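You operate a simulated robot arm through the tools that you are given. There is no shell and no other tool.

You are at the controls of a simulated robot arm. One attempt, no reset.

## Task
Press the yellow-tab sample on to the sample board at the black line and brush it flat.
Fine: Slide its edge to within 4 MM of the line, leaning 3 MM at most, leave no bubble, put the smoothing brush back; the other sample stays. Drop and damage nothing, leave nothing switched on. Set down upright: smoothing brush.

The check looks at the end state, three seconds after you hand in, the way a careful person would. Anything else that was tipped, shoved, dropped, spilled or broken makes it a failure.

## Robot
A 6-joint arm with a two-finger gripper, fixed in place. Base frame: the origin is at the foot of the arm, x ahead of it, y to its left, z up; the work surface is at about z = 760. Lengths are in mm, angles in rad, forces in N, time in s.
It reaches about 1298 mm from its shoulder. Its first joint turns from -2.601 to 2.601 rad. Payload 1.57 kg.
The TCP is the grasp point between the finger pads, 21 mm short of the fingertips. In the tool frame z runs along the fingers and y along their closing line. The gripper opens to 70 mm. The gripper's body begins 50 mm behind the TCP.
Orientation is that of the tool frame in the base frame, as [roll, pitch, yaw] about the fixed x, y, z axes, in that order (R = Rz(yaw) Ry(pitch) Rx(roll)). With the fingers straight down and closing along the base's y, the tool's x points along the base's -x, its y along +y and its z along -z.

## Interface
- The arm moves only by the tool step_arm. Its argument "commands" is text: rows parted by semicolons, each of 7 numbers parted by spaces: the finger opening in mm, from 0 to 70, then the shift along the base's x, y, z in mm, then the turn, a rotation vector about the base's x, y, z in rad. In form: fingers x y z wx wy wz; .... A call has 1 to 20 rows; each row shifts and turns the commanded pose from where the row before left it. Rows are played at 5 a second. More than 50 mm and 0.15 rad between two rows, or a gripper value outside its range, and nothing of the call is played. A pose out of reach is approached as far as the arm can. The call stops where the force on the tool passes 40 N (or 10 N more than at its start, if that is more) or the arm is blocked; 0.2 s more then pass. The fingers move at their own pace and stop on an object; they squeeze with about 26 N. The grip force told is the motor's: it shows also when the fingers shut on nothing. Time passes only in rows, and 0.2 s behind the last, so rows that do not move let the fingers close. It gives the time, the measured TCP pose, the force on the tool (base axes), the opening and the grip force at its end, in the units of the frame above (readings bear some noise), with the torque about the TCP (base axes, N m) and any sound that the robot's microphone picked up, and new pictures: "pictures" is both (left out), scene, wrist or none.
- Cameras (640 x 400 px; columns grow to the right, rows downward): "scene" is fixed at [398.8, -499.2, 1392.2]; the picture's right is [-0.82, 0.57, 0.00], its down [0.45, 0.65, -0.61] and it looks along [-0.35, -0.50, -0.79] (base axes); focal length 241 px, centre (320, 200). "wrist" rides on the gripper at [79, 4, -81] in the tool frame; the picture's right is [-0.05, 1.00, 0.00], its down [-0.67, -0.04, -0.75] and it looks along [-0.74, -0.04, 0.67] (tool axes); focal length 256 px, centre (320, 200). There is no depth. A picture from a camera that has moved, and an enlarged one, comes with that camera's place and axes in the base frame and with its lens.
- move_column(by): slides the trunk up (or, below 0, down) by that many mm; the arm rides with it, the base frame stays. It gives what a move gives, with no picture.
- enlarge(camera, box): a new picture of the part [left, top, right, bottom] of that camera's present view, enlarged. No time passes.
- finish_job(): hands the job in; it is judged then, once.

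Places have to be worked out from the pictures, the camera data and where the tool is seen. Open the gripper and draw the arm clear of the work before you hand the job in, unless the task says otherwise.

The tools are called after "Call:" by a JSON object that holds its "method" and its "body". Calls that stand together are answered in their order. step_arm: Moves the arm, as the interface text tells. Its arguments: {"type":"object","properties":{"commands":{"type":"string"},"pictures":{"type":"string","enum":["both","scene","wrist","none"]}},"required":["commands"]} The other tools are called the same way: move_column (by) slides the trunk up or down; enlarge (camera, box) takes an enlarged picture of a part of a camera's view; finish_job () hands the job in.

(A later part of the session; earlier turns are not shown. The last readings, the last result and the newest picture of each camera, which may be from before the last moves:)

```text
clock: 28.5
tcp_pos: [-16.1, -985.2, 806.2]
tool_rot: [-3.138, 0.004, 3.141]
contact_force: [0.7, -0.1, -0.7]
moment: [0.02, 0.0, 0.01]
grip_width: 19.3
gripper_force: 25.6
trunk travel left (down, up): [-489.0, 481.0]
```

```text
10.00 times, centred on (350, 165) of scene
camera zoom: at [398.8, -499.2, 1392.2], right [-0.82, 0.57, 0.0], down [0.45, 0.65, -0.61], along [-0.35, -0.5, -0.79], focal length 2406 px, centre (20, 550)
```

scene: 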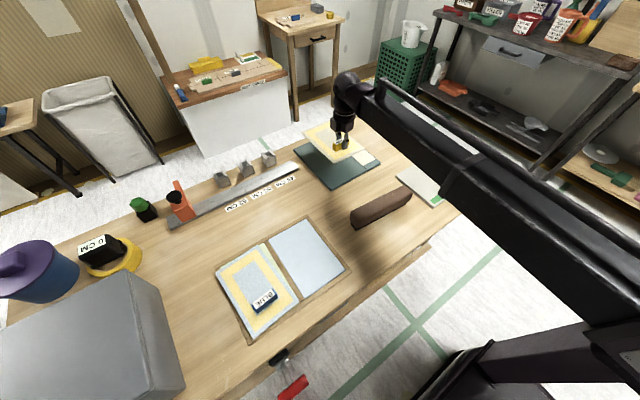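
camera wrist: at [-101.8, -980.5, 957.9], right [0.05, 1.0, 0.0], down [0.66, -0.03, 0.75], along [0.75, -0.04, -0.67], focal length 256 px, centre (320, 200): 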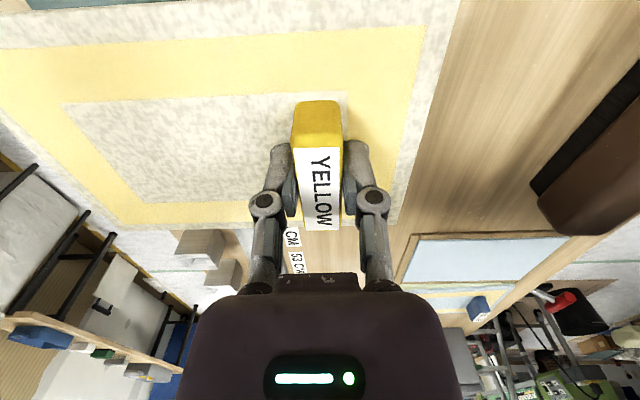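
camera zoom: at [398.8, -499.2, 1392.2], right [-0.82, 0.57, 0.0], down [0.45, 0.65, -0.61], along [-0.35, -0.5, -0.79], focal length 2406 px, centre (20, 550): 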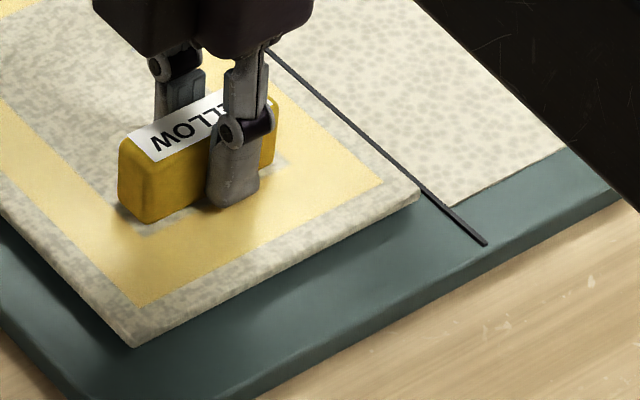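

The sample is about to touch; gap to the line is about 5–6.5 mm, slightly wider at the +y end. I step down 1 mm at a time for contact.

Call:
{"method": "move_column", "body": {"by": -1}}

Call:
{"method": "enlarge", "body": {"camera": "wrist", "box": [240, 0, 480, 4]}}

Call:
{"method": "enlarge", "body": {"camera": "wrist", "box": [0, 0, 240, 4]}}

Call:
{"method": "enlarge", "body": {"camera": "scene", "box": [320, 155, 360, 185]}}

```text
clock: 29.0
tcp_pos: [-14.8, -985.9, 807.8]
tool_rot: [-3.138, 0.001, -3.141]
contact_force: [-0.2, 0.1, -0.1]
moment: [0.06, -0.02, -0.04]
grip_width: 19.3
gripper_force: 25.7
trunk travel left (down, up): [-488.0, 482.0]
```

```text
2.67 times, centred on (360, 2) of wrist
camera zoom: at [-94.3, -981.3, 887.8], right [0.05, 1.0, 0.0], down [0.66, -0.03, 0.75], along [0.75, -0.04, -0.67], focal length 683 px, centre (213, 728)
```

zoom: 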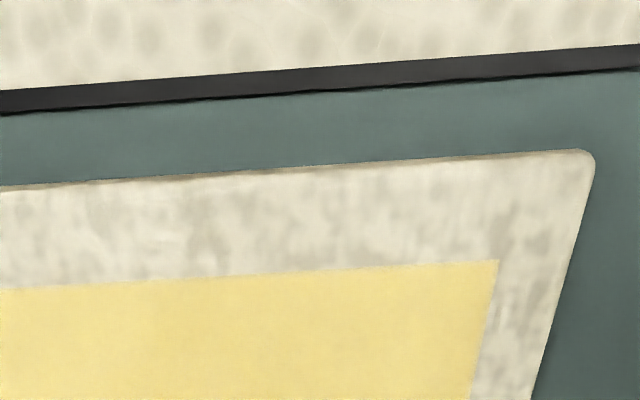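

```text
2.67 times, centred on (120, 2) of wrist
camera zoom: at [-94.3, -981.3, 887.8], right [0.05, 1.0, 0.0], down [0.66, -0.03, 0.75], along [0.75, -0.04, -0.67], focal length 683 px, centre (853, 728)
```

zoom: 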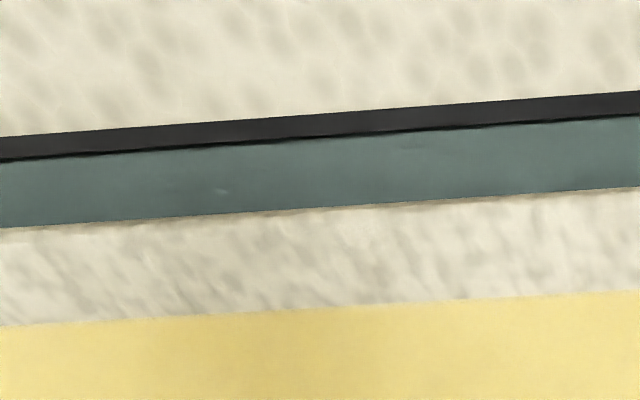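

```text
13.33 times, centred on (340, 170) of scene
camera zoom: at [398.8, -499.2, 1392.2], right [-0.82, 0.57, 0.0], down [0.45, 0.65, -0.61], along [-0.35, -0.5, -0.79], focal length 3208 px, centre (53, 600)
```

zoom: 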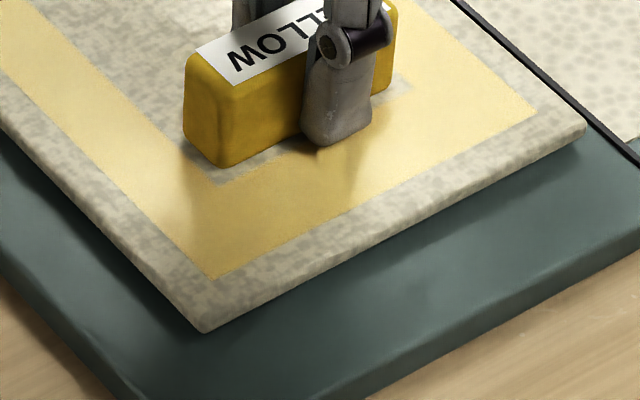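

Gap is 5.9 mm at the +y end and 5.4 mm at y ≈ -1087, so the lean is well under 1 mm. I slide -3.7 mm in x, then settle down.

Call:
{"method": "step_arm", "body": {"commands": "0 -1.9 0 0 0 0 0;0 -1.8 0 0 0 0 0;0 0 0 0 0 0 0;0 0 0 0 0 0 0", "pictures": "none"}}

Call:
{"method": "move_column", "body": {"by": -1}}

Call:
{"method": "enlarge", "body": {"camera": "wrist", "box": [240, 0, 480, 4]}}

Call:
{"method": "enlarge", "body": {"camera": "wrist", "box": [0, 0, 240, 4]}}

```text
clock: 30.0
tcp_pos: [-18.5, -985.5, 806.1]
tool_rot: [-3.138, 0.003, 3.141]
contact_force: [0.5, -0.6, -1.0]
moment: [0.04, 0.0, -0.02]
grip_width: 19.3
gripper_force: 25.7
trunk travel left (down, up): [-488.0, 482.0]
```

```text
clock: 30.5
tcp_pos: [-18.5, -985.2, 806.5]
tool_rot: [-3.138, 0.002, -3.14]
contact_force: [0.6, -0.2, -0.4]
moment: [0.06, 0.0, 0.02]
grip_width: 19.4
gripper_force: 25.9
trunk travel left (down, up): [-487.0, 483.0]
```

```text
2.67 times, centred on (360, 2) of wrist
camera zoom: at [-97.5, -981.1, 886.9], right [0.05, 1.0, 0.0], down [0.66, -0.03, 0.75], along [0.75, -0.04, -0.67], focal length 683 px, centre (213, 728)
```

zoom: 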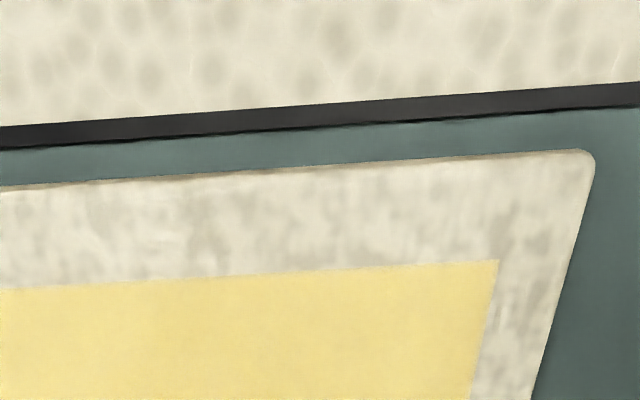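

```text
2.67 times, centred on (120, 2) of wrist
camera zoom: at [-97.5, -981.1, 886.9], right [0.05, 1.0, 0.0], down [0.66, -0.03, 0.75], along [0.75, -0.04, -0.67], focal length 683 px, centre (853, 728)
```

zoom: 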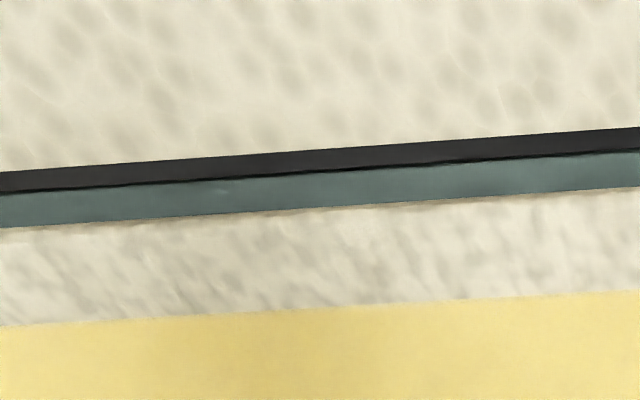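

Gap now is about 2.4 mm, uniform along the edge. I take another 1.4 mm toward the line and lower until contact.

Call:
{"method": "step_arm", "body": {"commands": "0 -1.4 0 0 0 0 0;0 0 0 0 0 0 0;0 0 0 0 0 0 0", "pictures": "none"}}

Call:
{"method": "move_column", "body": {"by": -1.5}}

Call:
{"method": "enlarge", "body": {"camera": "wrist", "box": [240, 0, 480, 4]}}

Call:
{"method": "enlarge", "body": {"camera": "scene", "box": [310, 155, 370, 185]}}

```text
clock: 31.3
tcp_pos: [-19.1, -985.1, 804.8]
tool_rot: [-3.138, 0.003, -3.14]
contact_force: [0.1, -0.4, -1.2]
moment: [0.04, 0.0, -0.04]
grip_width: 19.3
gripper_force: 26.1
trunk travel left (down, up): [-487.0, 483.0]
```

```text
clock: 31.8
tcp_pos: [-19.1, -984.7, 803.5]
tool_rot: [-3.139, 0.001, -3.141]
contact_force: [-0.3, -1.2, -1.5]
moment: [0.05, -0.01, 0.01]
grip_width: 19.3
gripper_force: 26.1
trunk travel left (down, up): [-485.0, 485.0]
```

```text
2.67 times, centred on (360, 2) of wrist
camera zoom: at [-98.7, -981.1, 885.3], right [0.05, 1.0, 0.0], down [0.66, -0.03, 0.75], along [0.75, -0.04, -0.67], focal length 683 px, centre (213, 728)
```

zoom: 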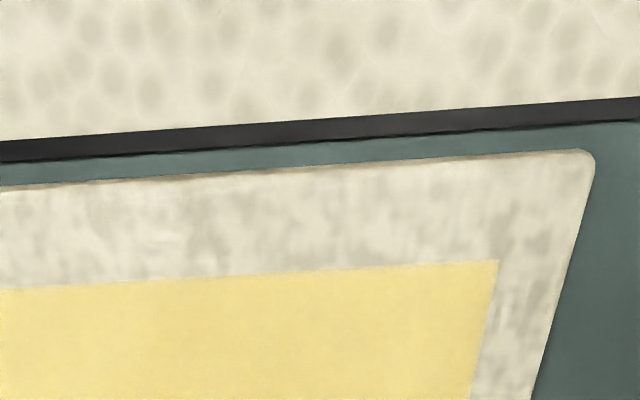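

```text
10.67 times, centred on (340, 170) of scene
camera zoom: at [398.8, -499.2, 1392.2], right [-0.82, 0.57, 0.0], down [0.45, 0.65, -0.61], along [-0.35, -0.5, -0.79], focal length 2567 px, centre (107, 520)
```

zoom: 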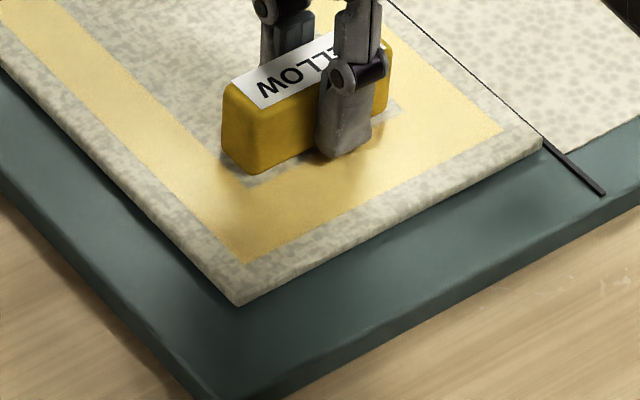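

Still no contact force. Gap is narrowing as wished; I continue down 1 mm.

Call:
{"method": "move_column", "body": {"by": -1.5}}

```text
clock: 32.3
tcp_pos: [-20.0, -985.2, 802.2]
tool_rot: [-3.138, 0.002, -3.141]
contact_force: [0.3, 1.0, 1.7]
moment: [-0.02, 0.0, 0.0]
grip_width: 19.4
gripper_force: 25.9
trunk travel left (down, up): [-484.0, 486.0]
```

The z force went from about -1 to +1.7 N: first contact. I check the edge now.

Call:
{"method": "enlarge", "body": {"camera": "wrist", "box": [240, 0, 480, 4]}}

Call:
{"method": "enlarge", "body": {"camera": "wrist", "box": [0, 0, 240, 4]}}

Call:
{"method": "enlarge", "body": {"camera": "scene", "box": [310, 155, 370, 185]}}

```text
2.67 times, centred on (360, 2) of wrist
camera zoom: at [-98.7, -980.9, 884.1], right [0.05, 1.0, 0.0], down [0.66, -0.03, 0.75], along [0.75, -0.04, -0.67], focal length 683 px, centre (213, 728)
```

zoom: 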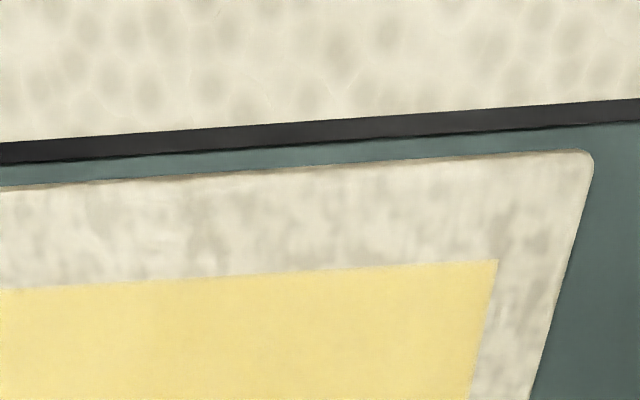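

```text
2.67 times, centred on (120, 2) of wrist
camera zoom: at [-98.7, -980.9, 884.1], right [0.05, 1.0, 0.0], down [0.66, -0.03, 0.75], along [0.75, -0.04, -0.67], focal length 683 px, centre (853, 728)
```

zoom: 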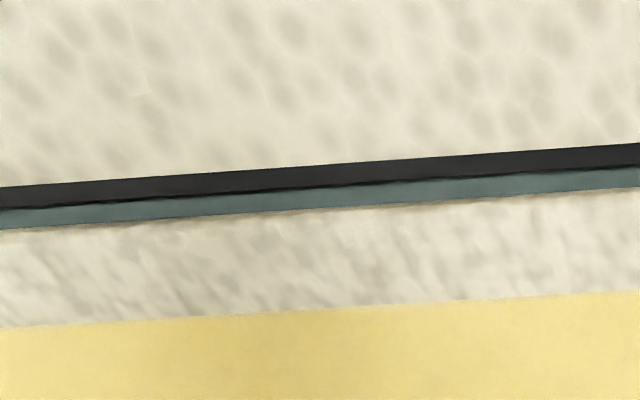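

```text
10.67 times, centred on (340, 170) of scene
camera zoom: at [398.8, -499.2, 1392.2], right [-0.82, 0.57, 0.0], down [0.45, 0.65, -0.61], along [-0.35, -0.5, -0.79], focal length 2567 px, centre (107, 520)
```

zoom: 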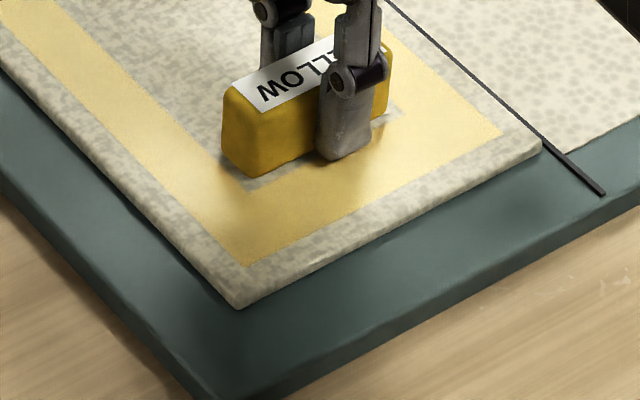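

The sample rests on the board with an even gap of about 1.2 mm to the line's edge. I press it gently in small steps.

Call:
{"method": "move_column", "body": {"by": -0.7}}

```text
clock: 32.9
tcp_pos: [-20.0, -984.9, 803.2]
tool_rot: [-3.136, 0.001, -3.141]
contact_force: [0.1, -2.3, 9.6]
moment: [-0.02, -0.02, -0.03]
grip_width: 19.4
gripper_force: 25.9
trunk travel left (down, up): [-483.0, 487.0]
```

Call:
{"method": "move_column", "body": {"by": -0.6}}

```text
clock: 33.4
tcp_pos: [-19.6, -985.0, 802.5]
tool_rot: [-3.135, 0.003, -3.14]
contact_force: [-0.5, -6.7, 17.1]
moment: [-0.16, -0.03, 0.01]
grip_width: 19.1
gripper_force: 26.3
trunk travel left (down, up): [-482.0, 488.0]
```

Pressed with 17 N. I check the edge, then relieve the column before releasing.

Call:
{"method": "enlarge", "body": {"camera": "wrist", "box": [0, 0, 480, 4]}}

Call:
{"method": "move_column", "body": {"by": 1.2}}

```text
1.33 times, centred on (240, 2) of wrist
camera zoom: at [-98.7, -980.5, 883.9], right [0.05, 1.0, -0.01], down [0.66, -0.03, 0.75], along [0.75, -0.04, -0.67], focal length 341 px, centre (427, 464)
```

zoom: 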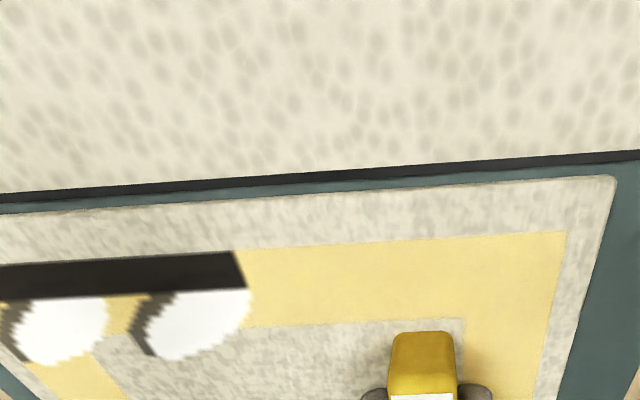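

```text
clock: 33.9
tcp_pos: [-19.2, -984.6, 801.8]
tool_rot: [-3.138, 0.002, -3.141]
contact_force: [0.2, -4.3, 6.8]
moment: [-0.12, 0.01, -0.02]
grip_width: 19.0
gripper_force: 26.3
trunk travel left (down, up): [-483.0, 487.0]
```

White blobs with a dark bar have appeared on the far part of the sample. I look closer.

Call:
{"method": "enlarge", "body": {"camera": "wrist", "box": [0, 0, 320, 200]}}

Call:
{"method": "enlarge", "body": {"camera": "scene", "box": [290, 120, 380, 180]}}

```text
2.00 times, centred on (160, 100) of wrist
camera zoom: at [-98.7, -980.7, 884.0], right [0.05, 1.0, 0.0], down [0.66, -0.03, 0.75], along [0.75, -0.04, -0.67], focal length 512 px, centre (640, 400)
```

zoom: 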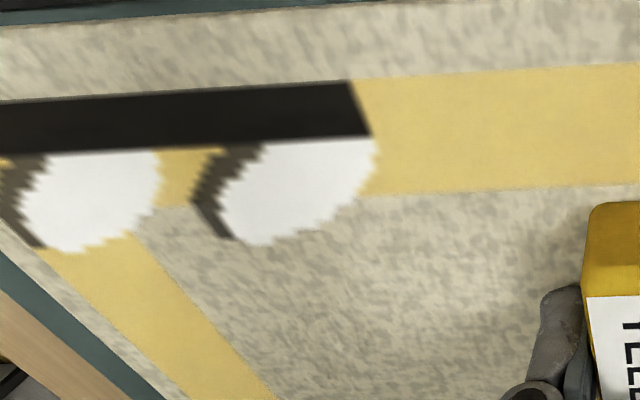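

```text
6.67 times, centred on (335, 150) of scene
camera zoom: at [398.8, -499.2, 1392.2], right [-0.82, 0.57, 0.0], down [0.45, 0.65, -0.61], along [-0.35, -0.5, -0.79], focal length 1604 px, centre (220, 533)
```

zoom: 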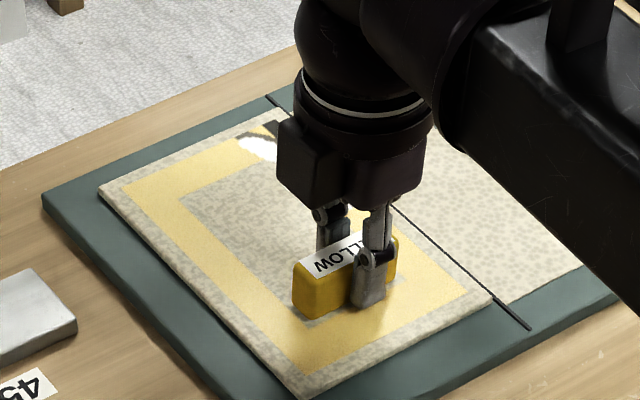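

The sample has stuck and shows two trapped bubbles near its far (-y) end. I release the tab now, opening slowly.

Call:
{"method": "step_arm", "body": {"commands": "20 0 0 0 0 0 0;24 0 0 0 0 0 0;30 0 0 0 0 0 0;36 0 0 0 0 0 0;36 0 0 0 0 0 0", "pictures": "wrist"}}

```text
clock: 35.1
tcp_pos: [-20.5, -985.4, 802.6]
tool_rot: [-3.138, 0.001, -3.141]
contact_force: [0.4, -0.5, 1.0]
moment: [0.01, 0.0, -0.01]
grip_width: 36.2
gripper_force: 0.1
trunk travel left (down, up): [-483.0, 487.0]
camera wrist: at [-98.7, -981.0, 883.8], right [0.05, 1.0, 0.0], down [0.66, -0.03, 0.75], along [0.75, -0.04, -0.67], focal length 256 px, centre (320, 200)
```

wrist: 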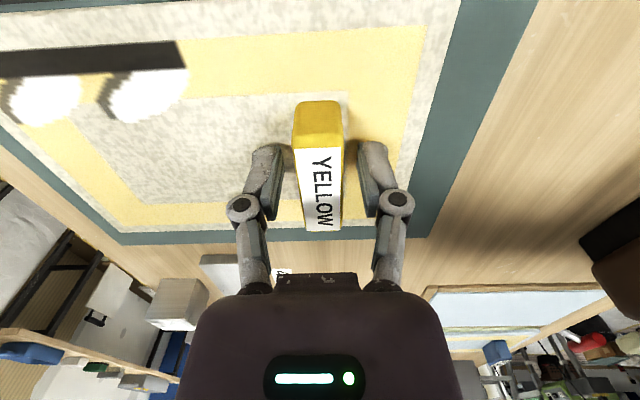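

The fingers are free and the sample stays. I raise the column 110 mm to clear the tab and look at the whole picture.

Call:
{"method": "move_column", "body": {"by": 20}}

Call:
{"method": "move_column", "body": {"by": 110}}

Call:
{"method": "enlarge", "body": {"camera": "wrist", "box": [0, 0, 640, 4]}}

Call:
{"method": "enlarge", "body": {"camera": "scene", "box": [290, 120, 380, 180]}}

```text
clock: 35.7
tcp_pos: [-19.7, -985.6, 822.4]
tool_rot: [-3.139, 0.003, 3.141]
contact_force: [0.0, -0.3, 1.5]
moment: [0.01, -0.02, 0.0]
grip_width: 36.1
gripper_force: 0.1
trunk travel left (down, up): [-503.0, 467.0]
```

```text
clock: 37.1
tcp_pos: [-18.8, -984.0, 931.8]
tool_rot: [-3.138, 0.002, -3.141]
contact_force: [0.0, 0.7, -0.6]
moment: [0.01, 0.02, -0.02]
grip_width: 35.8
gripper_force: 0.0
trunk travel left (down, up): [-613.0, 357.0]
```

```text
1.00 times, centred on (320, 2) of wrist (not enlarged: the box is as wide or as high as the picture)
camera zoom: at [-98.8, -981.0, 1013.7], right [0.05, 1.0, 0.0], down [0.66, -0.03, 0.75], along [0.75, -0.04, -0.67], focal length 256 px, centre (320, 398)
```

zoom: 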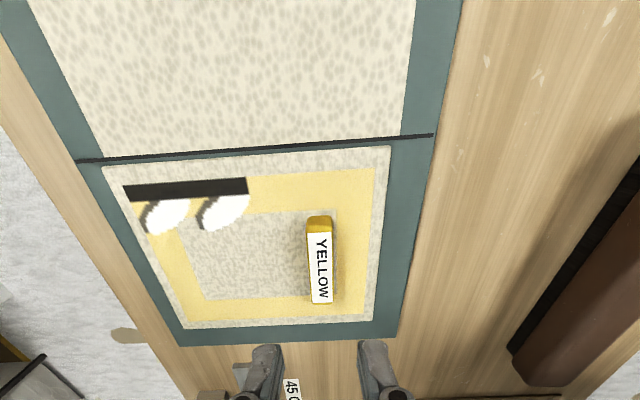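

```text
6.67 times, centred on (335, 150) of scene
camera zoom: at [398.8, -499.2, 1392.2], right [-0.82, 0.57, 0.0], down [0.45, 0.65, -0.61], along [-0.35, -0.5, -0.79], focal length 1604 px, centre (220, 533)
```

zoom: 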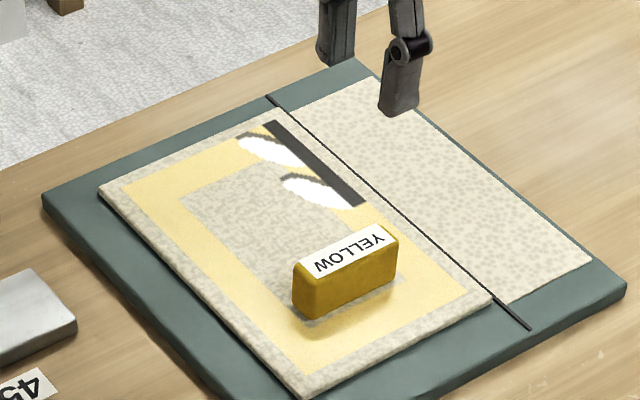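

The edge sits evenly against the line, and the two bubbles are on the far side away from the tab. Now I move to view the brush, up at this safe height.

Call:
{"method": "step_arm", "body": {"commands": "50 -8 18 0 0 0 0;60 -9 19 0 0 0 0;70 -9 20 0 0 0 0;70 -9 20 0 0 0 0;70 -9 20 0 0 0 0;70 -9 20 0 0 0 0;70 -9 20 0 0 0 0;70 -9 20 0 0 0 0;70 -9 20 0 0 0 0;70 -9 20 0 0 0 0;70 -8 18 0 0 0 0;70 -3 10 0 0 0 0;70 0 0 0 0 0 0"}}

Call:
{"method": "enlarge", "body": {"camera": "scene", "box": [330, 160, 450, 240]}}

Call:
{"method": "enlarge", "body": {"camera": "wrist", "box": [0, 0, 640, 4]}}

```text
clock: 40.0
tcp_pos: [-121.0, -759.7, 932.6]
tool_rot: [-3.138, 0.003, -3.141]
contact_force: [-0.2, 0.1, -0.2]
moment: [0.0, 0.0, 0.01]
grip_width: 70.0
gripper_force: 0.0
trunk travel left (down, up): [-613.0, 357.0]
camera wrist: at [-199.7, -755.4, 1013.8], right [0.05, 1.0, 0.0], down [0.66, -0.03, 0.75], along [0.75, -0.04, -0.67], focal length 256 px, centre (320, 200)
```

scene: 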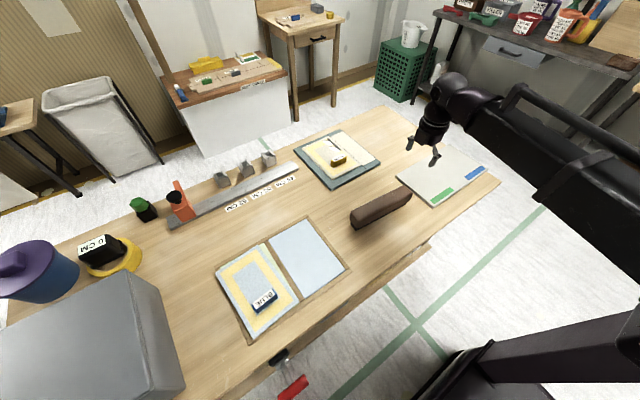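
wrist: 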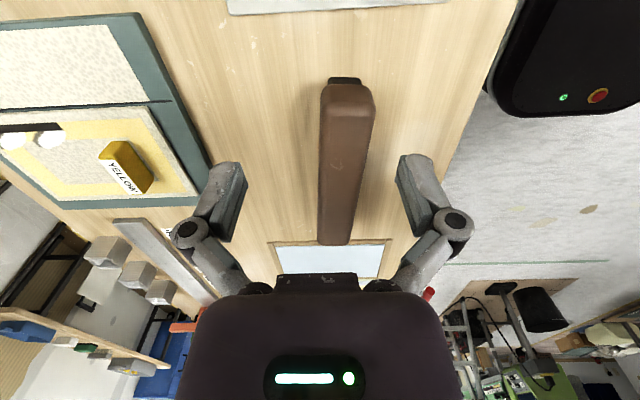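

```text
5.00 times, centred on (390, 200) of scene
camera zoom: at [398.8, -499.2, 1392.2], right [-0.82, 0.57, 0.0], down [0.45, 0.65, -0.61], along [-0.35, -0.5, -0.79], focal length 1203 px, centre (-30, 200)
```

zoom: 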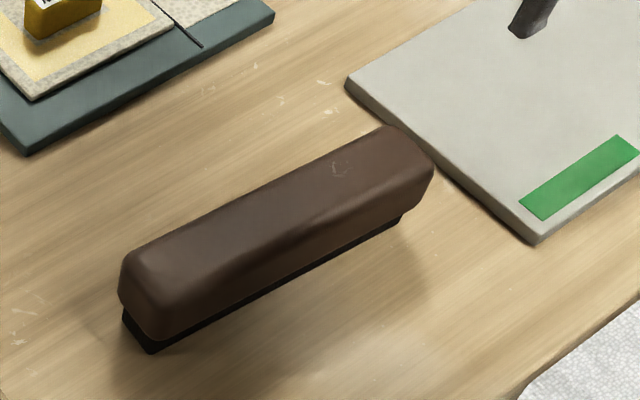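

```text
1.00 times, centred on (320, 2) of wrist (not enlarged: the box is as wide or as high as the picture)
camera zoom: at [-199.7, -755.4, 1013.8], right [0.05, 1.0, 0.0], down [0.66, -0.03, 0.75], along [0.75, -0.04, -0.67], focal length 256 px, centre (320, 398)
```

zoom: 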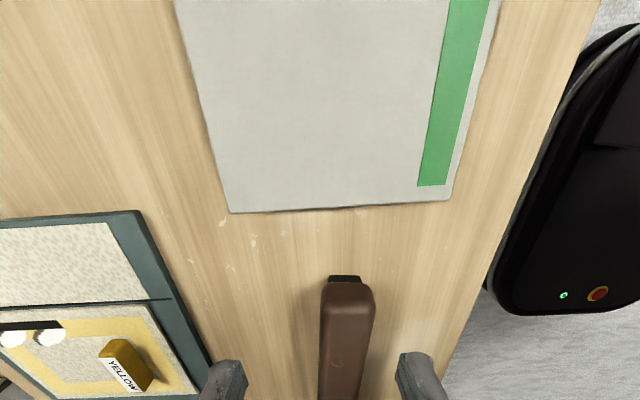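

The brush is a brown handle over a black pad, lying nearly along x. I enlarge it for exact position, angle and height.

Call:
{"method": "enlarge", "body": {"camera": "wrist", "box": [280, 65, 400, 140]}}

Call:
{"method": "enlarge", "body": {"camera": "wrist", "box": [270, 180, 390, 255]}}

```text
5.33 times, centred on (340, 102) of wrist
camera zoom: at [-199.7, -755.4, 1013.8], right [0.05, 1.0, 0.0], down [0.66, -0.03, 0.75], along [0.75, -0.04, -0.67], focal length 1365 px, centre (213, 720)
```

zoom: 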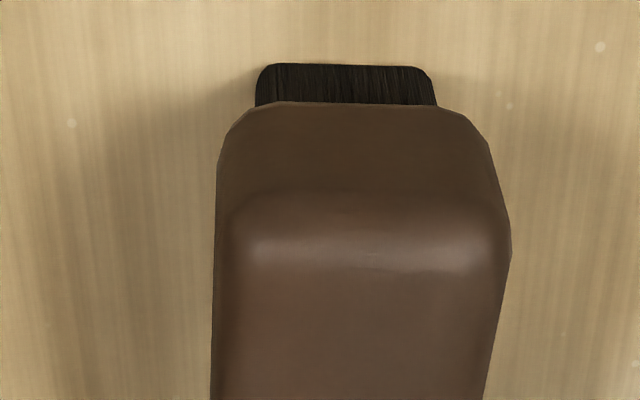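

```text
5.33 times, centred on (330, 218) of wrist
camera zoom: at [-199.7, -755.4, 1013.8], right [0.05, 1.0, 0.0], down [0.66, -0.03, 0.75], along [0.75, -0.04, -0.67], focal length 1365 px, centre (267, 107)
```

zoom: 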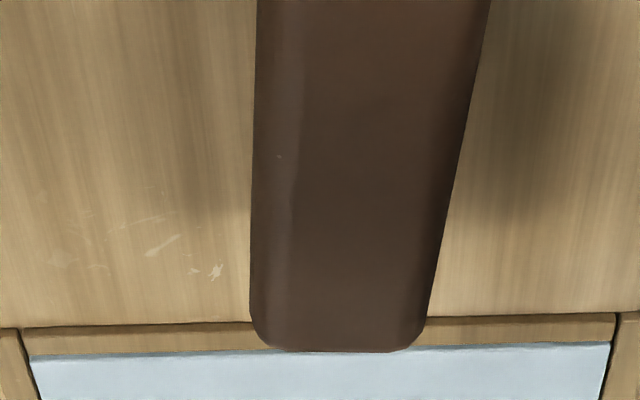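

Brush axis runs from about (-97, -740) to (106, -753), so centre is (5, -746.5) with yaw about -0.067 rad; handle is 42 mm wide, z 787–828. I move over its centre and turn the gripper to match.

Call:
{"method": "step_arm", "body": {"commands": "70 15 1.5 0 0 0 -0.01;70 18 2 0 0 0 -0.01;70 18 2 0 0 0 -0.01;70 18 2 0 0 0 -0.01;70 18 2 0 0 0 -0.01;70 18 2 0 0 0 -0.01;70 16 1.5 0 0 0 -0.007;70 5 0.5 0 0 0 0;70 0 0 0 0 0 0;70 0 0 0 0 0 0"}}

Call:
{"method": "enlarge", "body": {"camera": "wrist", "box": [0, 0, 640, 4]}}

```text
clock: 42.1
tcp_pos: [6.0, -747.0, 931.8]
tool_rot: [-3.139, 0.002, 3.075]
contact_force: [0.1, 0.7, 0.0]
moment: [0.01, 0.02, -0.01]
grip_width: 69.8
gripper_force: 0.1
trunk travel left (down, up): [-613.0, 357.0]
camera wrist: at [-71.8, -737.2, 1013.9], right [0.12, 0.99, 0.0], down [0.66, -0.08, 0.75], along [0.74, -0.09, -0.67], focal length 256 px, centre (320, 200)
```

scene: 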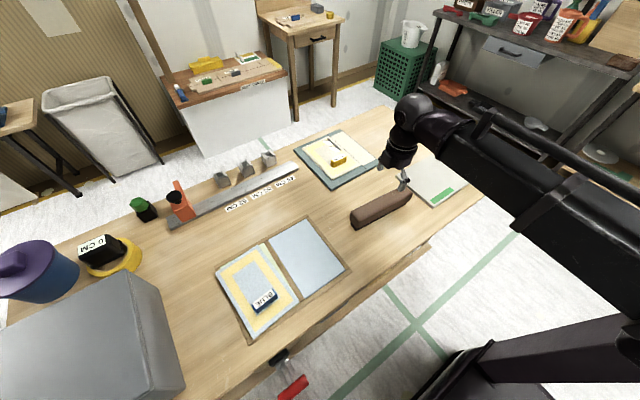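
wrist: 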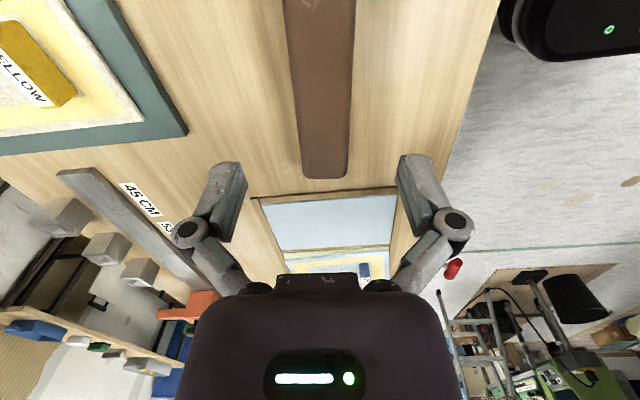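

```text
1.00 times, centred on (320, 2) of wrist (not enlarged: the box is as wide or as high as the picture)
camera zoom: at [-71.8, -737.2, 1013.9], right [0.12, 0.99, 0.0], down [0.66, -0.08, 0.75], along [0.74, -0.09, -0.67], focal length 256 px, centre (320, 398)
```

zoom: 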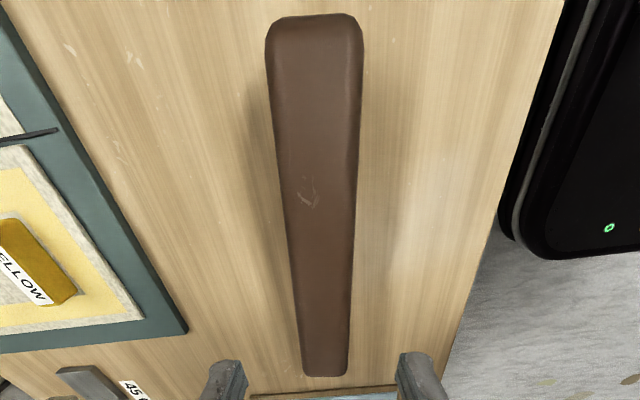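

In the tool's frame the brush's near end is about 3 mm toward +y and the far end is aligned, so I add -0.015 rad and +1.5 mm, then lower in stages.

Call:
{"method": "step_arm", "body": {"commands": "70 0 1.5 0 0 0 -0.015;70 0 0 0 0 0 0;70 0 0 0 0 0 0", "pictures": "none"}}

Call:
{"method": "move_column", "body": {"by": -85}}

Call:
{"method": "enlarge", "body": {"camera": "wrist", "box": [0, 0, 640, 400]}}

Call:
{"method": "enlarge", "body": {"camera": "scene", "box": [330, 160, 450, 240]}}

```text
clock: 43.0
tcp_pos: [5.8, -744.7, 932.1]
tool_rot: [-3.137, 0.002, 3.06]
contact_force: [-0.4, 0.3, 1.3]
moment: [-0.02, 0.0, 0.04]
grip_width: 70.2
gripper_force: 0.0
trunk travel left (down, up): [-613.0, 357.0]
```

```text
clock: 44.2
tcp_pos: [5.5, -745.9, 847.4]
tool_rot: [-3.138, 0.002, 3.06]
contact_force: [-0.6, -1.0, 0.6]
moment: [0.04, 0.01, -0.01]
grip_width: 70.1
gripper_force: 0.0
trunk travel left (down, up): [-528.0, 442.0]
```

```text
1.00 times, centred on (320, 200) of wrist (not enlarged: the box is as wide or as high as the picture)
camera zoom: at [-72.1, -734.4, 928.9], right [0.13, 0.99, 0.0], down [0.66, -0.09, 0.75], along [0.74, -0.1, -0.67], focal length 256 px, centre (320, 200)
```

zoom: 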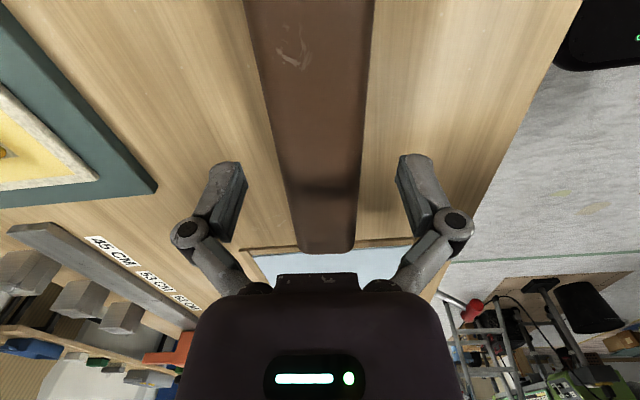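

```text
5.00 times, centred on (390, 200) of scene
camera zoom: at [398.8, -499.2, 1392.2], right [-0.82, 0.57, 0.0], down [0.45, 0.65, -0.61], along [-0.35, -0.5, -0.79], focal length 1203 px, centre (-30, 200)
```

zoom: 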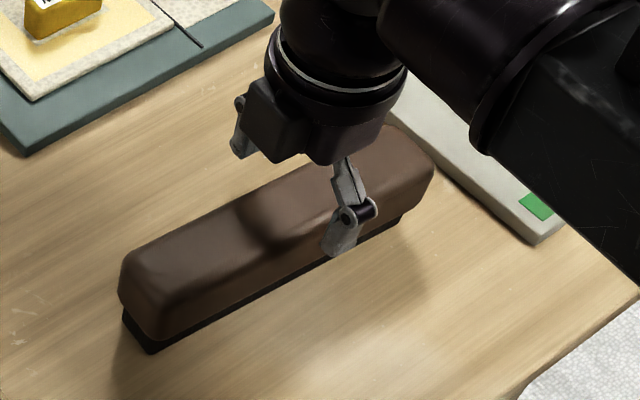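

The fingers straddle the handle evenly. I lower 40 mm to grip near z 807.

Call:
{"method": "move_column", "body": {"by": -40}}

Call:
{"method": "step_arm", "body": {"commands": "60 0 0 0 0 0 0;50 0 0 0 0 0 0;44 0 0 0 0 0 0;40 0 0 0 0 0 0;34 0 0 0 0 0 0;34 0 0 0 0 0 0"}}

Call:
{"method": "enlarge", "body": {"camera": "scene", "box": [330, 160, 450, 240]}}

```text
clock: 45.0
tcp_pos: [5.5, -744.9, 807.2]
tool_rot: [-3.137, 0.002, 3.06]
contact_force: [-0.4, 0.4, -0.4]
moment: [0.0, 0.02, 0.01]
grip_width: 70.0
gripper_force: 0.0
trunk travel left (down, up): [-488.0, 482.0]
```

```text
clock: 46.4
tcp_pos: [6.8, -745.7, 806.4]
tool_rot: [-3.138, 0.002, 3.061]
contact_force: [0.1, -4.0, 5.9]
moment: [-0.15, -0.02, 0.02]
grip_width: 45.6
gripper_force: 26.4
trunk travel left (down, up): [-488.0, 482.0]
camera wrist: at [-72.1, -734.5, 889.0], right [0.13, 0.99, 0.0], down [0.66, -0.09, 0.75], along [0.74, -0.1, -0.67], focal length 256 px, centre (320, 200)
```

scene: 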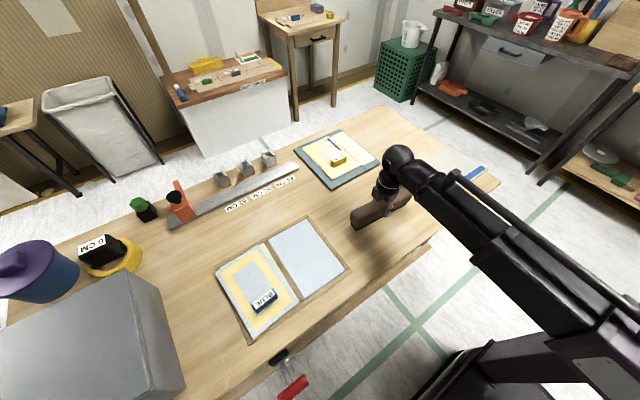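
wrist: 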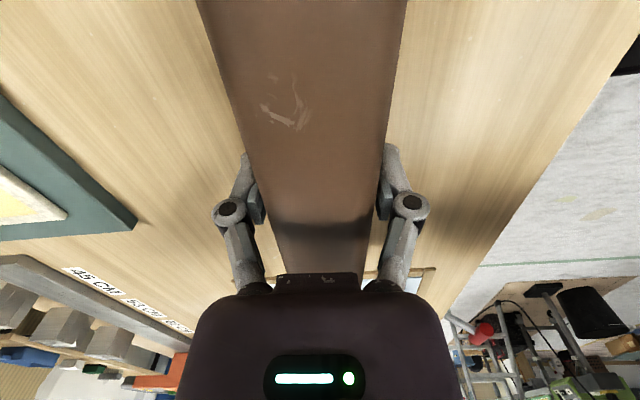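

```text
5.00 times, centred on (390, 200) of scene
camera zoom: at [398.8, -499.2, 1392.2], right [-0.82, 0.57, 0.0], down [0.45, 0.65, -0.61], along [-0.35, -0.5, -0.79], focal length 1203 px, centre (-30, 200)
```

zoom: 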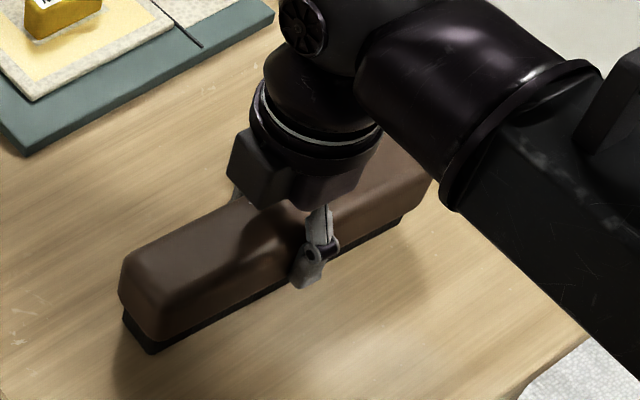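

The brush is gripped (45.6 mm, 26 N). Home pose noted: TCP (6, -745.5, 806.8), yaw 3.06, wrist camera at (-72.1, -734.5, 889.0). I lift 10 mm to test.

Call:
{"method": "move_column", "body": {"by": 10}}

Call:
{"method": "enlarge", "body": {"camera": "scene", "box": [330, 160, 450, 240]}}

```text
clock: 47.0
tcp_pos: [5.5, -744.0, 816.9]
tool_rot: [-3.137, 0.001, 3.06]
contact_force: [-0.1, -0.1, -2.5]
moment: [0.0, -0.01, 0.0]
grip_width: 45.8
gripper_force: 25.9
trunk travel left (down, up): [-498.0, 472.0]
```

```text
5.00 times, centred on (390, 200) of scene
camera zoom: at [398.8, -499.2, 1392.2], right [-0.82, 0.57, 0.0], down [0.45, 0.65, -0.61], along [-0.35, -0.5, -0.79], focal length 1203 px, centre (-30, 200)
```

zoom: 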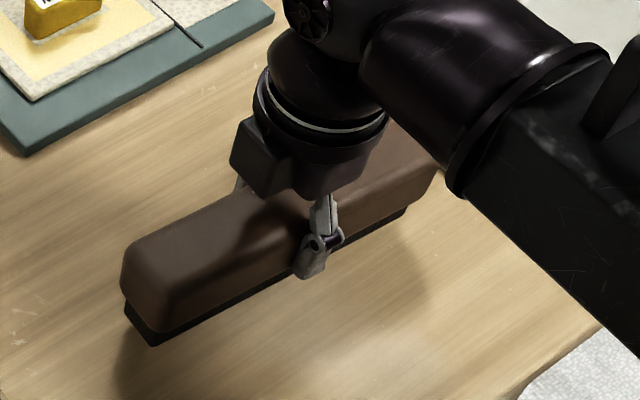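

The brush hangs level (about 2.5 N). I raise 100 mm for the transfer over the board.

Call:
{"method": "move_column", "body": {"by": 100}}

Call:
{"method": "step_arm", "body": {"commands": "34 -1 -8 0 0 0 0;34 -1.5 -16 0 0 0 0.005;34 -1.5 -18 0 0 0 0.005;34 -1.5 -18 0 0 0 0.005;34 -1.5 -18 0 0 0 0.005;34 -1.5 -18 0 0 0 0.005;34 -1.5 -18 0 0 0 0.005;34 -1.5 -18 0 0 0 0.005;34 -1.5 -18 0 0 0 0.005;34 -1.5 -18 0 0 0 0.005;34 -1.5 -18 0 0 0 0.005;34 -1.5 -18 0 0 0 0.005;34 -1.5 -18 0 0 0 0.005;34 -1.5 -18 0 0 0 0.005;34 -1.5 -18 0 0 0 0.005;34 -1.5 -14 0 0 0 0.005;34 -1.5 -8 0 0 0 0.005;34 0 -2 0 0 0 0;34 0 0 0 0 0 0"}}

Call:
{"method": "enlarge", "body": {"camera": "scene", "box": [270, 90, 420, 190]}}

Call:
{"method": "enlarge", "body": {"camera": "wrist", "box": [0, 0, 640, 4]}}

```text
clock: 48.3
tcp_pos: [6.4, -745.6, 917.7]
tool_rot: [-3.137, 0.002, 3.06]
contact_force: [-0.3, 1.3, -2.8]
moment: [0.03, 0.03, 0.01]
grip_width: 46.2
gripper_force: 26.2
trunk travel left (down, up): [-598.0, 372.0]
```

```text
clock: 52.3
tcp_pos: [-19.7, -1027.7, 916.5]
tool_rot: [-3.135, 0.003, -3.141]
contact_force: [0.2, 0.3, -2.8]
moment: [0.03, 0.04, 0.0]
grip_width: 45.5
gripper_force: 26.1
trunk travel left (down, up): [-598.0, 372.0]
camera wrist: at [-97.8, -1023.3, 998.6], right [0.05, 1.0, 0.0], down [0.66, -0.03, 0.75], along [0.75, -0.04, -0.67], focal length 256 px, centre (320, 200)
```

scene: 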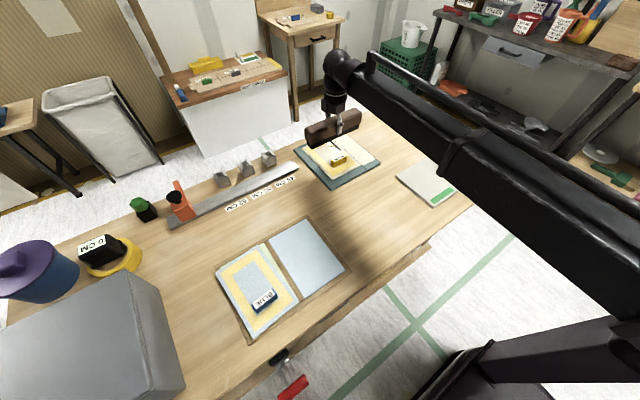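
wrist: 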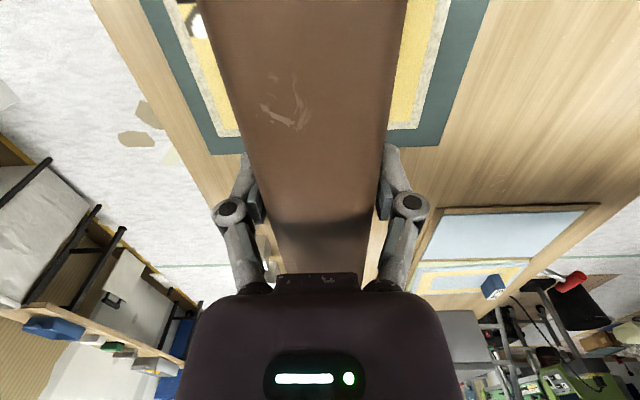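

```text
4.00 times, centred on (345, 140) of scene
camera zoom: at [398.8, -499.2, 1392.2], right [-0.82, 0.57, 0.0], down [0.45, 0.65, -0.61], along [-0.35, -0.5, -0.79], focal length 962 px, centre (220, 440)
```

zoom: 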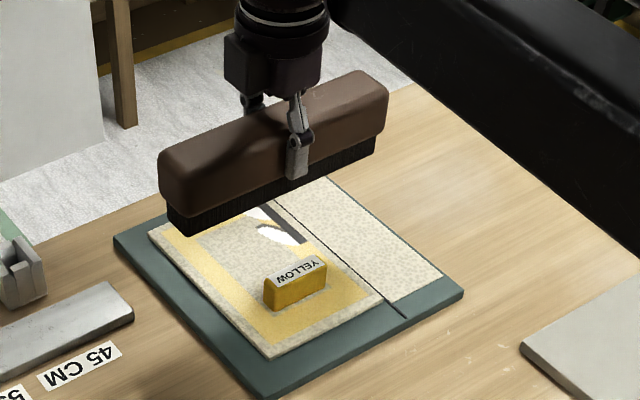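

```text
1.00 times, centred on (320, 2) of wrist (not enlarged: the box is as wide or as high as the picture)
camera zoom: at [-97.8, -1023.3, 998.6], right [0.05, 1.0, 0.0], down [0.66, -0.03, 0.75], along [0.75, -0.04, -0.67], focal length 256 px, centre (320, 398)
```

zoom: 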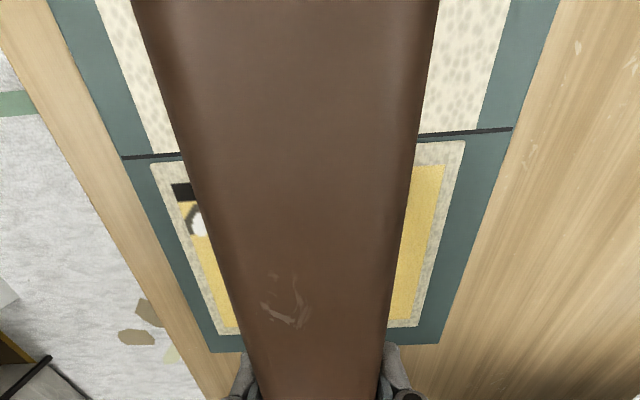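

The brush is over the sample between the bubbles and the tab, clear of the tab by about 9 mm. I lower 75 mm, still short of contact.

Call:
{"method": "move_column", "body": {"by": -75}}

Call:
{"method": "enlarge", "body": {"camera": "scene", "box": [280, 110, 400, 190]}}

```text
clock: 53.4
tcp_pos: [-19.4, -1027.2, 842.4]
tool_rot: [-3.138, 0.001, 3.141]
contact_force: [-0.2, 0.2, -3.3]
moment: [-0.02, 0.0, -0.03]
grip_width: 45.8
gripper_force: 26.0
trunk travel left (down, up): [-523.0, 447.0]
```

```text
5.00 times, centred on (340, 150) of scene
camera zoom: at [398.8, -499.2, 1392.2], right [-0.82, 0.57, 0.0], down [0.45, 0.65, -0.61], along [-0.35, -0.5, -0.79], focal length 1203 px, centre (220, 450)
```

zoom: 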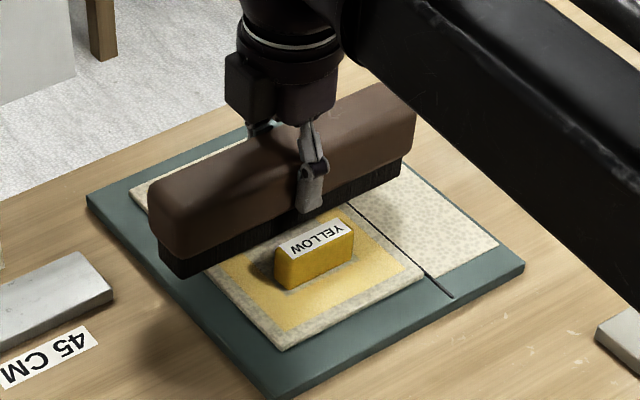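

Still about 12 mm above the sample. I step down 9 mm, then finer.

Call:
{"method": "move_column", "body": {"by": -9}}

Call:
{"method": "move_column", "body": {"by": -2}}

```text
clock: 54.0
tcp_pos: [-17.8, -1026.0, 832.5]
tool_rot: [-3.137, 0.001, -3.141]
contact_force: [0.6, 0.6, -3.0]
moment: [-0.01, 0.07, -0.03]
grip_width: 45.9
gripper_force: 25.9
trunk travel left (down, up): [-514.0, 456.0]
```

```text
clock: 54.5
tcp_pos: [-18.8, -1027.6, 830.8]
tool_rot: [-3.138, 0.001, -3.141]
contact_force: [-0.1, 0.8, -2.2]
moment: [0.0, 0.02, 0.0]
grip_width: 45.8
gripper_force: 26.0
trunk travel left (down, up): [-512.0, 458.0]
```

Call:
{"method": "move_column", "body": {"by": -1.5}}

```text
clock: 55.0
tcp_pos: [-19.1, -1028.3, 830.2]
tool_rot: [-3.137, 0.003, -3.141]
contact_force: [0.1, -0.9, -2.0]
moment: [0.03, 0.0, 0.03]
grip_width: 45.7
gripper_force: 26.2
trunk travel left (down, up): [-511.0, 459.0]
```

Call:
{"method": "move_column", "body": {"by": -1.5}}

```text
clock: 55.5
tcp_pos: [-19.2, -1026.6, 828.8]
tool_rot: [-3.139, 0.001, 3.141]
contact_force: [0.6, -0.1, -1.7]
moment: [0.02, -0.02, -0.06]
grip_width: 45.7
gripper_force: 26.1
trunk travel left (down, up): [-509.0, 461.0]
```

Call:
{"method": "move_column", "body": {"by": -1}}

Call:
{"method": "enlarge", "body": {"camera": "scene", "box": [280, 120, 370, 180]}}

```text
clock: 56.0
tcp_pos: [-19.1, -1027.0, 826.8]
tool_rot: [-3.139, 0.0, -3.142]
contact_force: [-0.2, 0.1, -3.7]
moment: [0.02, -0.02, -0.01]
grip_width: 45.7
gripper_force: 25.9
trunk travel left (down, up): [-508.0, 462.0]
```

```text
6.67 times, centred on (325, 150) of scene
camera zoom: at [398.8, -499.2, 1392.2], right [-0.82, 0.57, 0.0], down [0.45, 0.65, -0.61], along [-0.35, -0.5, -0.79], focal length 1604 px, centre (287, 533)
```

zoom: 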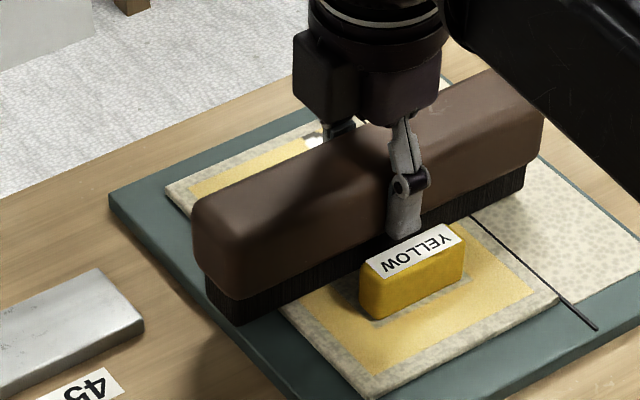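

No contact yet, but the finger on the tab's side is very near the tab. I shift 9 mm to -y for clearance, then go on down.

Call:
{"method": "step_arm", "body": {"commands": "34 0 -4 0 0 0 0;34 0 -5 0 0 0 0;34 0 0 0 0 0 0", "pictures": "none"}}

Call:
{"method": "move_column", "body": {"by": -1.5}}

```text
clock: 56.9
tcp_pos: [-19.4, -1035.7, 828.1]
tool_rot: [-3.139, 0.001, 3.141]
contact_force: [0.1, -0.2, -2.2]
moment: [-0.01, -0.01, -0.01]
grip_width: 45.5
gripper_force: 25.5
trunk travel left (down, up): [-508.0, 462.0]
```

```text
clock: 57.4
tcp_pos: [-20.2, -1035.8, 826.4]
tool_rot: [-3.139, 0.001, 3.141]
contact_force: [0.1, -0.8, -3.1]
moment: [-0.03, 0.02, -0.02]
grip_width: 45.7
gripper_force: 26.0
trunk travel left (down, up): [-507.0, 463.0]
```

Call:
{"method": "move_column", "body": {"by": -1.5}}

```text
clock: 57.9
tcp_pos: [-18.4, -1035.0, 824.4]
tool_rot: [-3.137, 0.001, -3.141]
contact_force: [0.1, -5.0, 11.4]
moment: [-0.15, 0.02, 0.01]
grip_width: 45.8
gripper_force: 25.8
trunk travel left (down, up): [-505.0, 465.0]
```

Contact with about 14 N on the sample. I sweep the brush slowly toward -y, pushing the bubbles to the edge.

Call:
{"method": "step_arm", "body": {"commands": "34 0 -3 0 0 0 0;34 0 -5 0 0 0 0;34 0 -6 0 0 0 0;34 0 -6 0 0 0 0;34 0 -6 0 0 0 0;34 0 -6 0 0 0 0;34 0 -6 0 0 0 0;34 0 -6 0 0 0 0;34 0 -6 0 0 0 0;34 0 0 0 0 0 0"}}

Call:
{"method": "enlarge", "body": {"camera": "scene", "box": [280, 120, 370, 180]}}

Call:
{"method": "enlarge", "body": {"camera": "wrist", "box": [0, 0, 640, 4]}}

```text
clock: 60.1
tcp_pos: [-19.5, -1083.9, 824.6]
tool_rot: [-3.137, 0.002, 3.141]
contact_force: [0.7, 2.9, 7.1]
moment: [0.16, -0.03, -0.01]
grip_width: 45.7
gripper_force: 26.2
trunk travel left (down, up): [-505.0, 465.0]
camera wrist: at [-97.3, -1080.6, 906.9], right [0.05, 1.0, 0.0], down [0.66, -0.03, 0.75], along [0.75, -0.04, -0.67], focal length 256 px, centre (320, 200)
```

scene: 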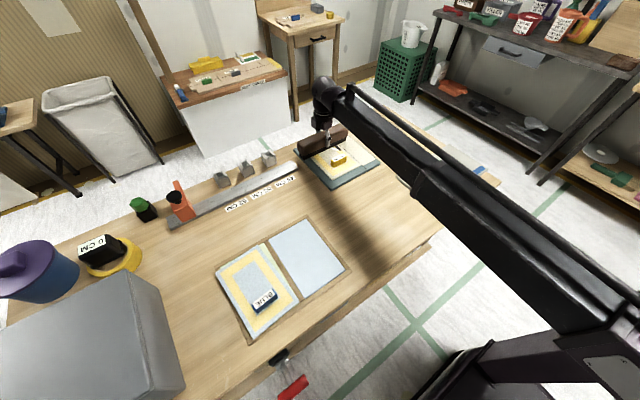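
wrist: 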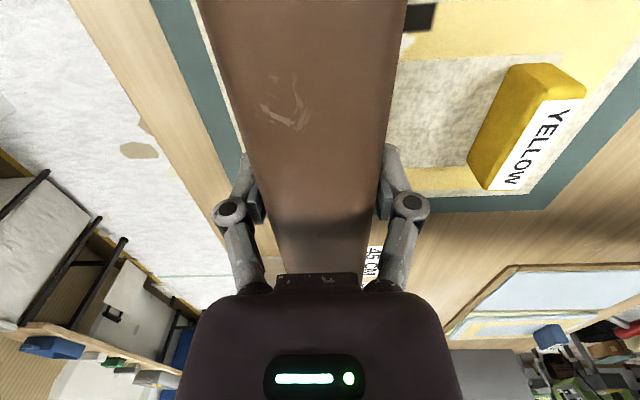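

```text
6.67 times, centred on (325, 150) of scene
camera zoom: at [398.8, -499.2, 1392.2], right [-0.82, 0.57, 0.0], down [0.45, 0.65, -0.61], along [-0.35, -0.5, -0.79], focal length 1604 px, centre (287, 533)
```

zoom: 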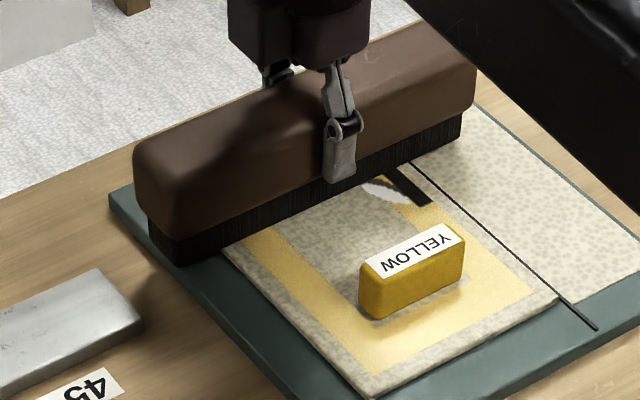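

```text
1.00 times, centred on (320, 2) of wrist (not enlarged: the box is as wide or as high as the picture)
camera zoom: at [-97.3, -1080.6, 906.9], right [0.05, 1.0, 0.0], down [0.66, -0.03, 0.75], along [0.75, -0.04, -0.67], focal length 256 px, centre (320, 398)
```

zoom: 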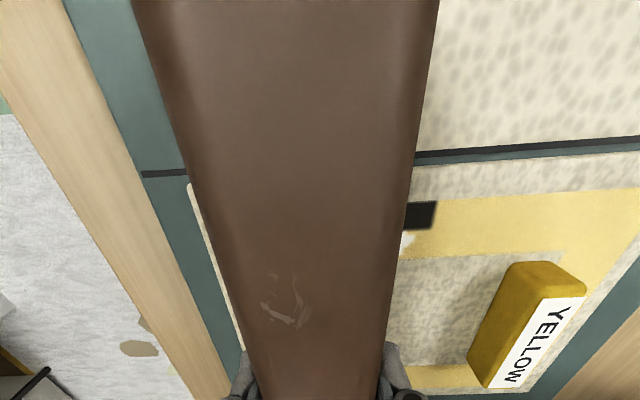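

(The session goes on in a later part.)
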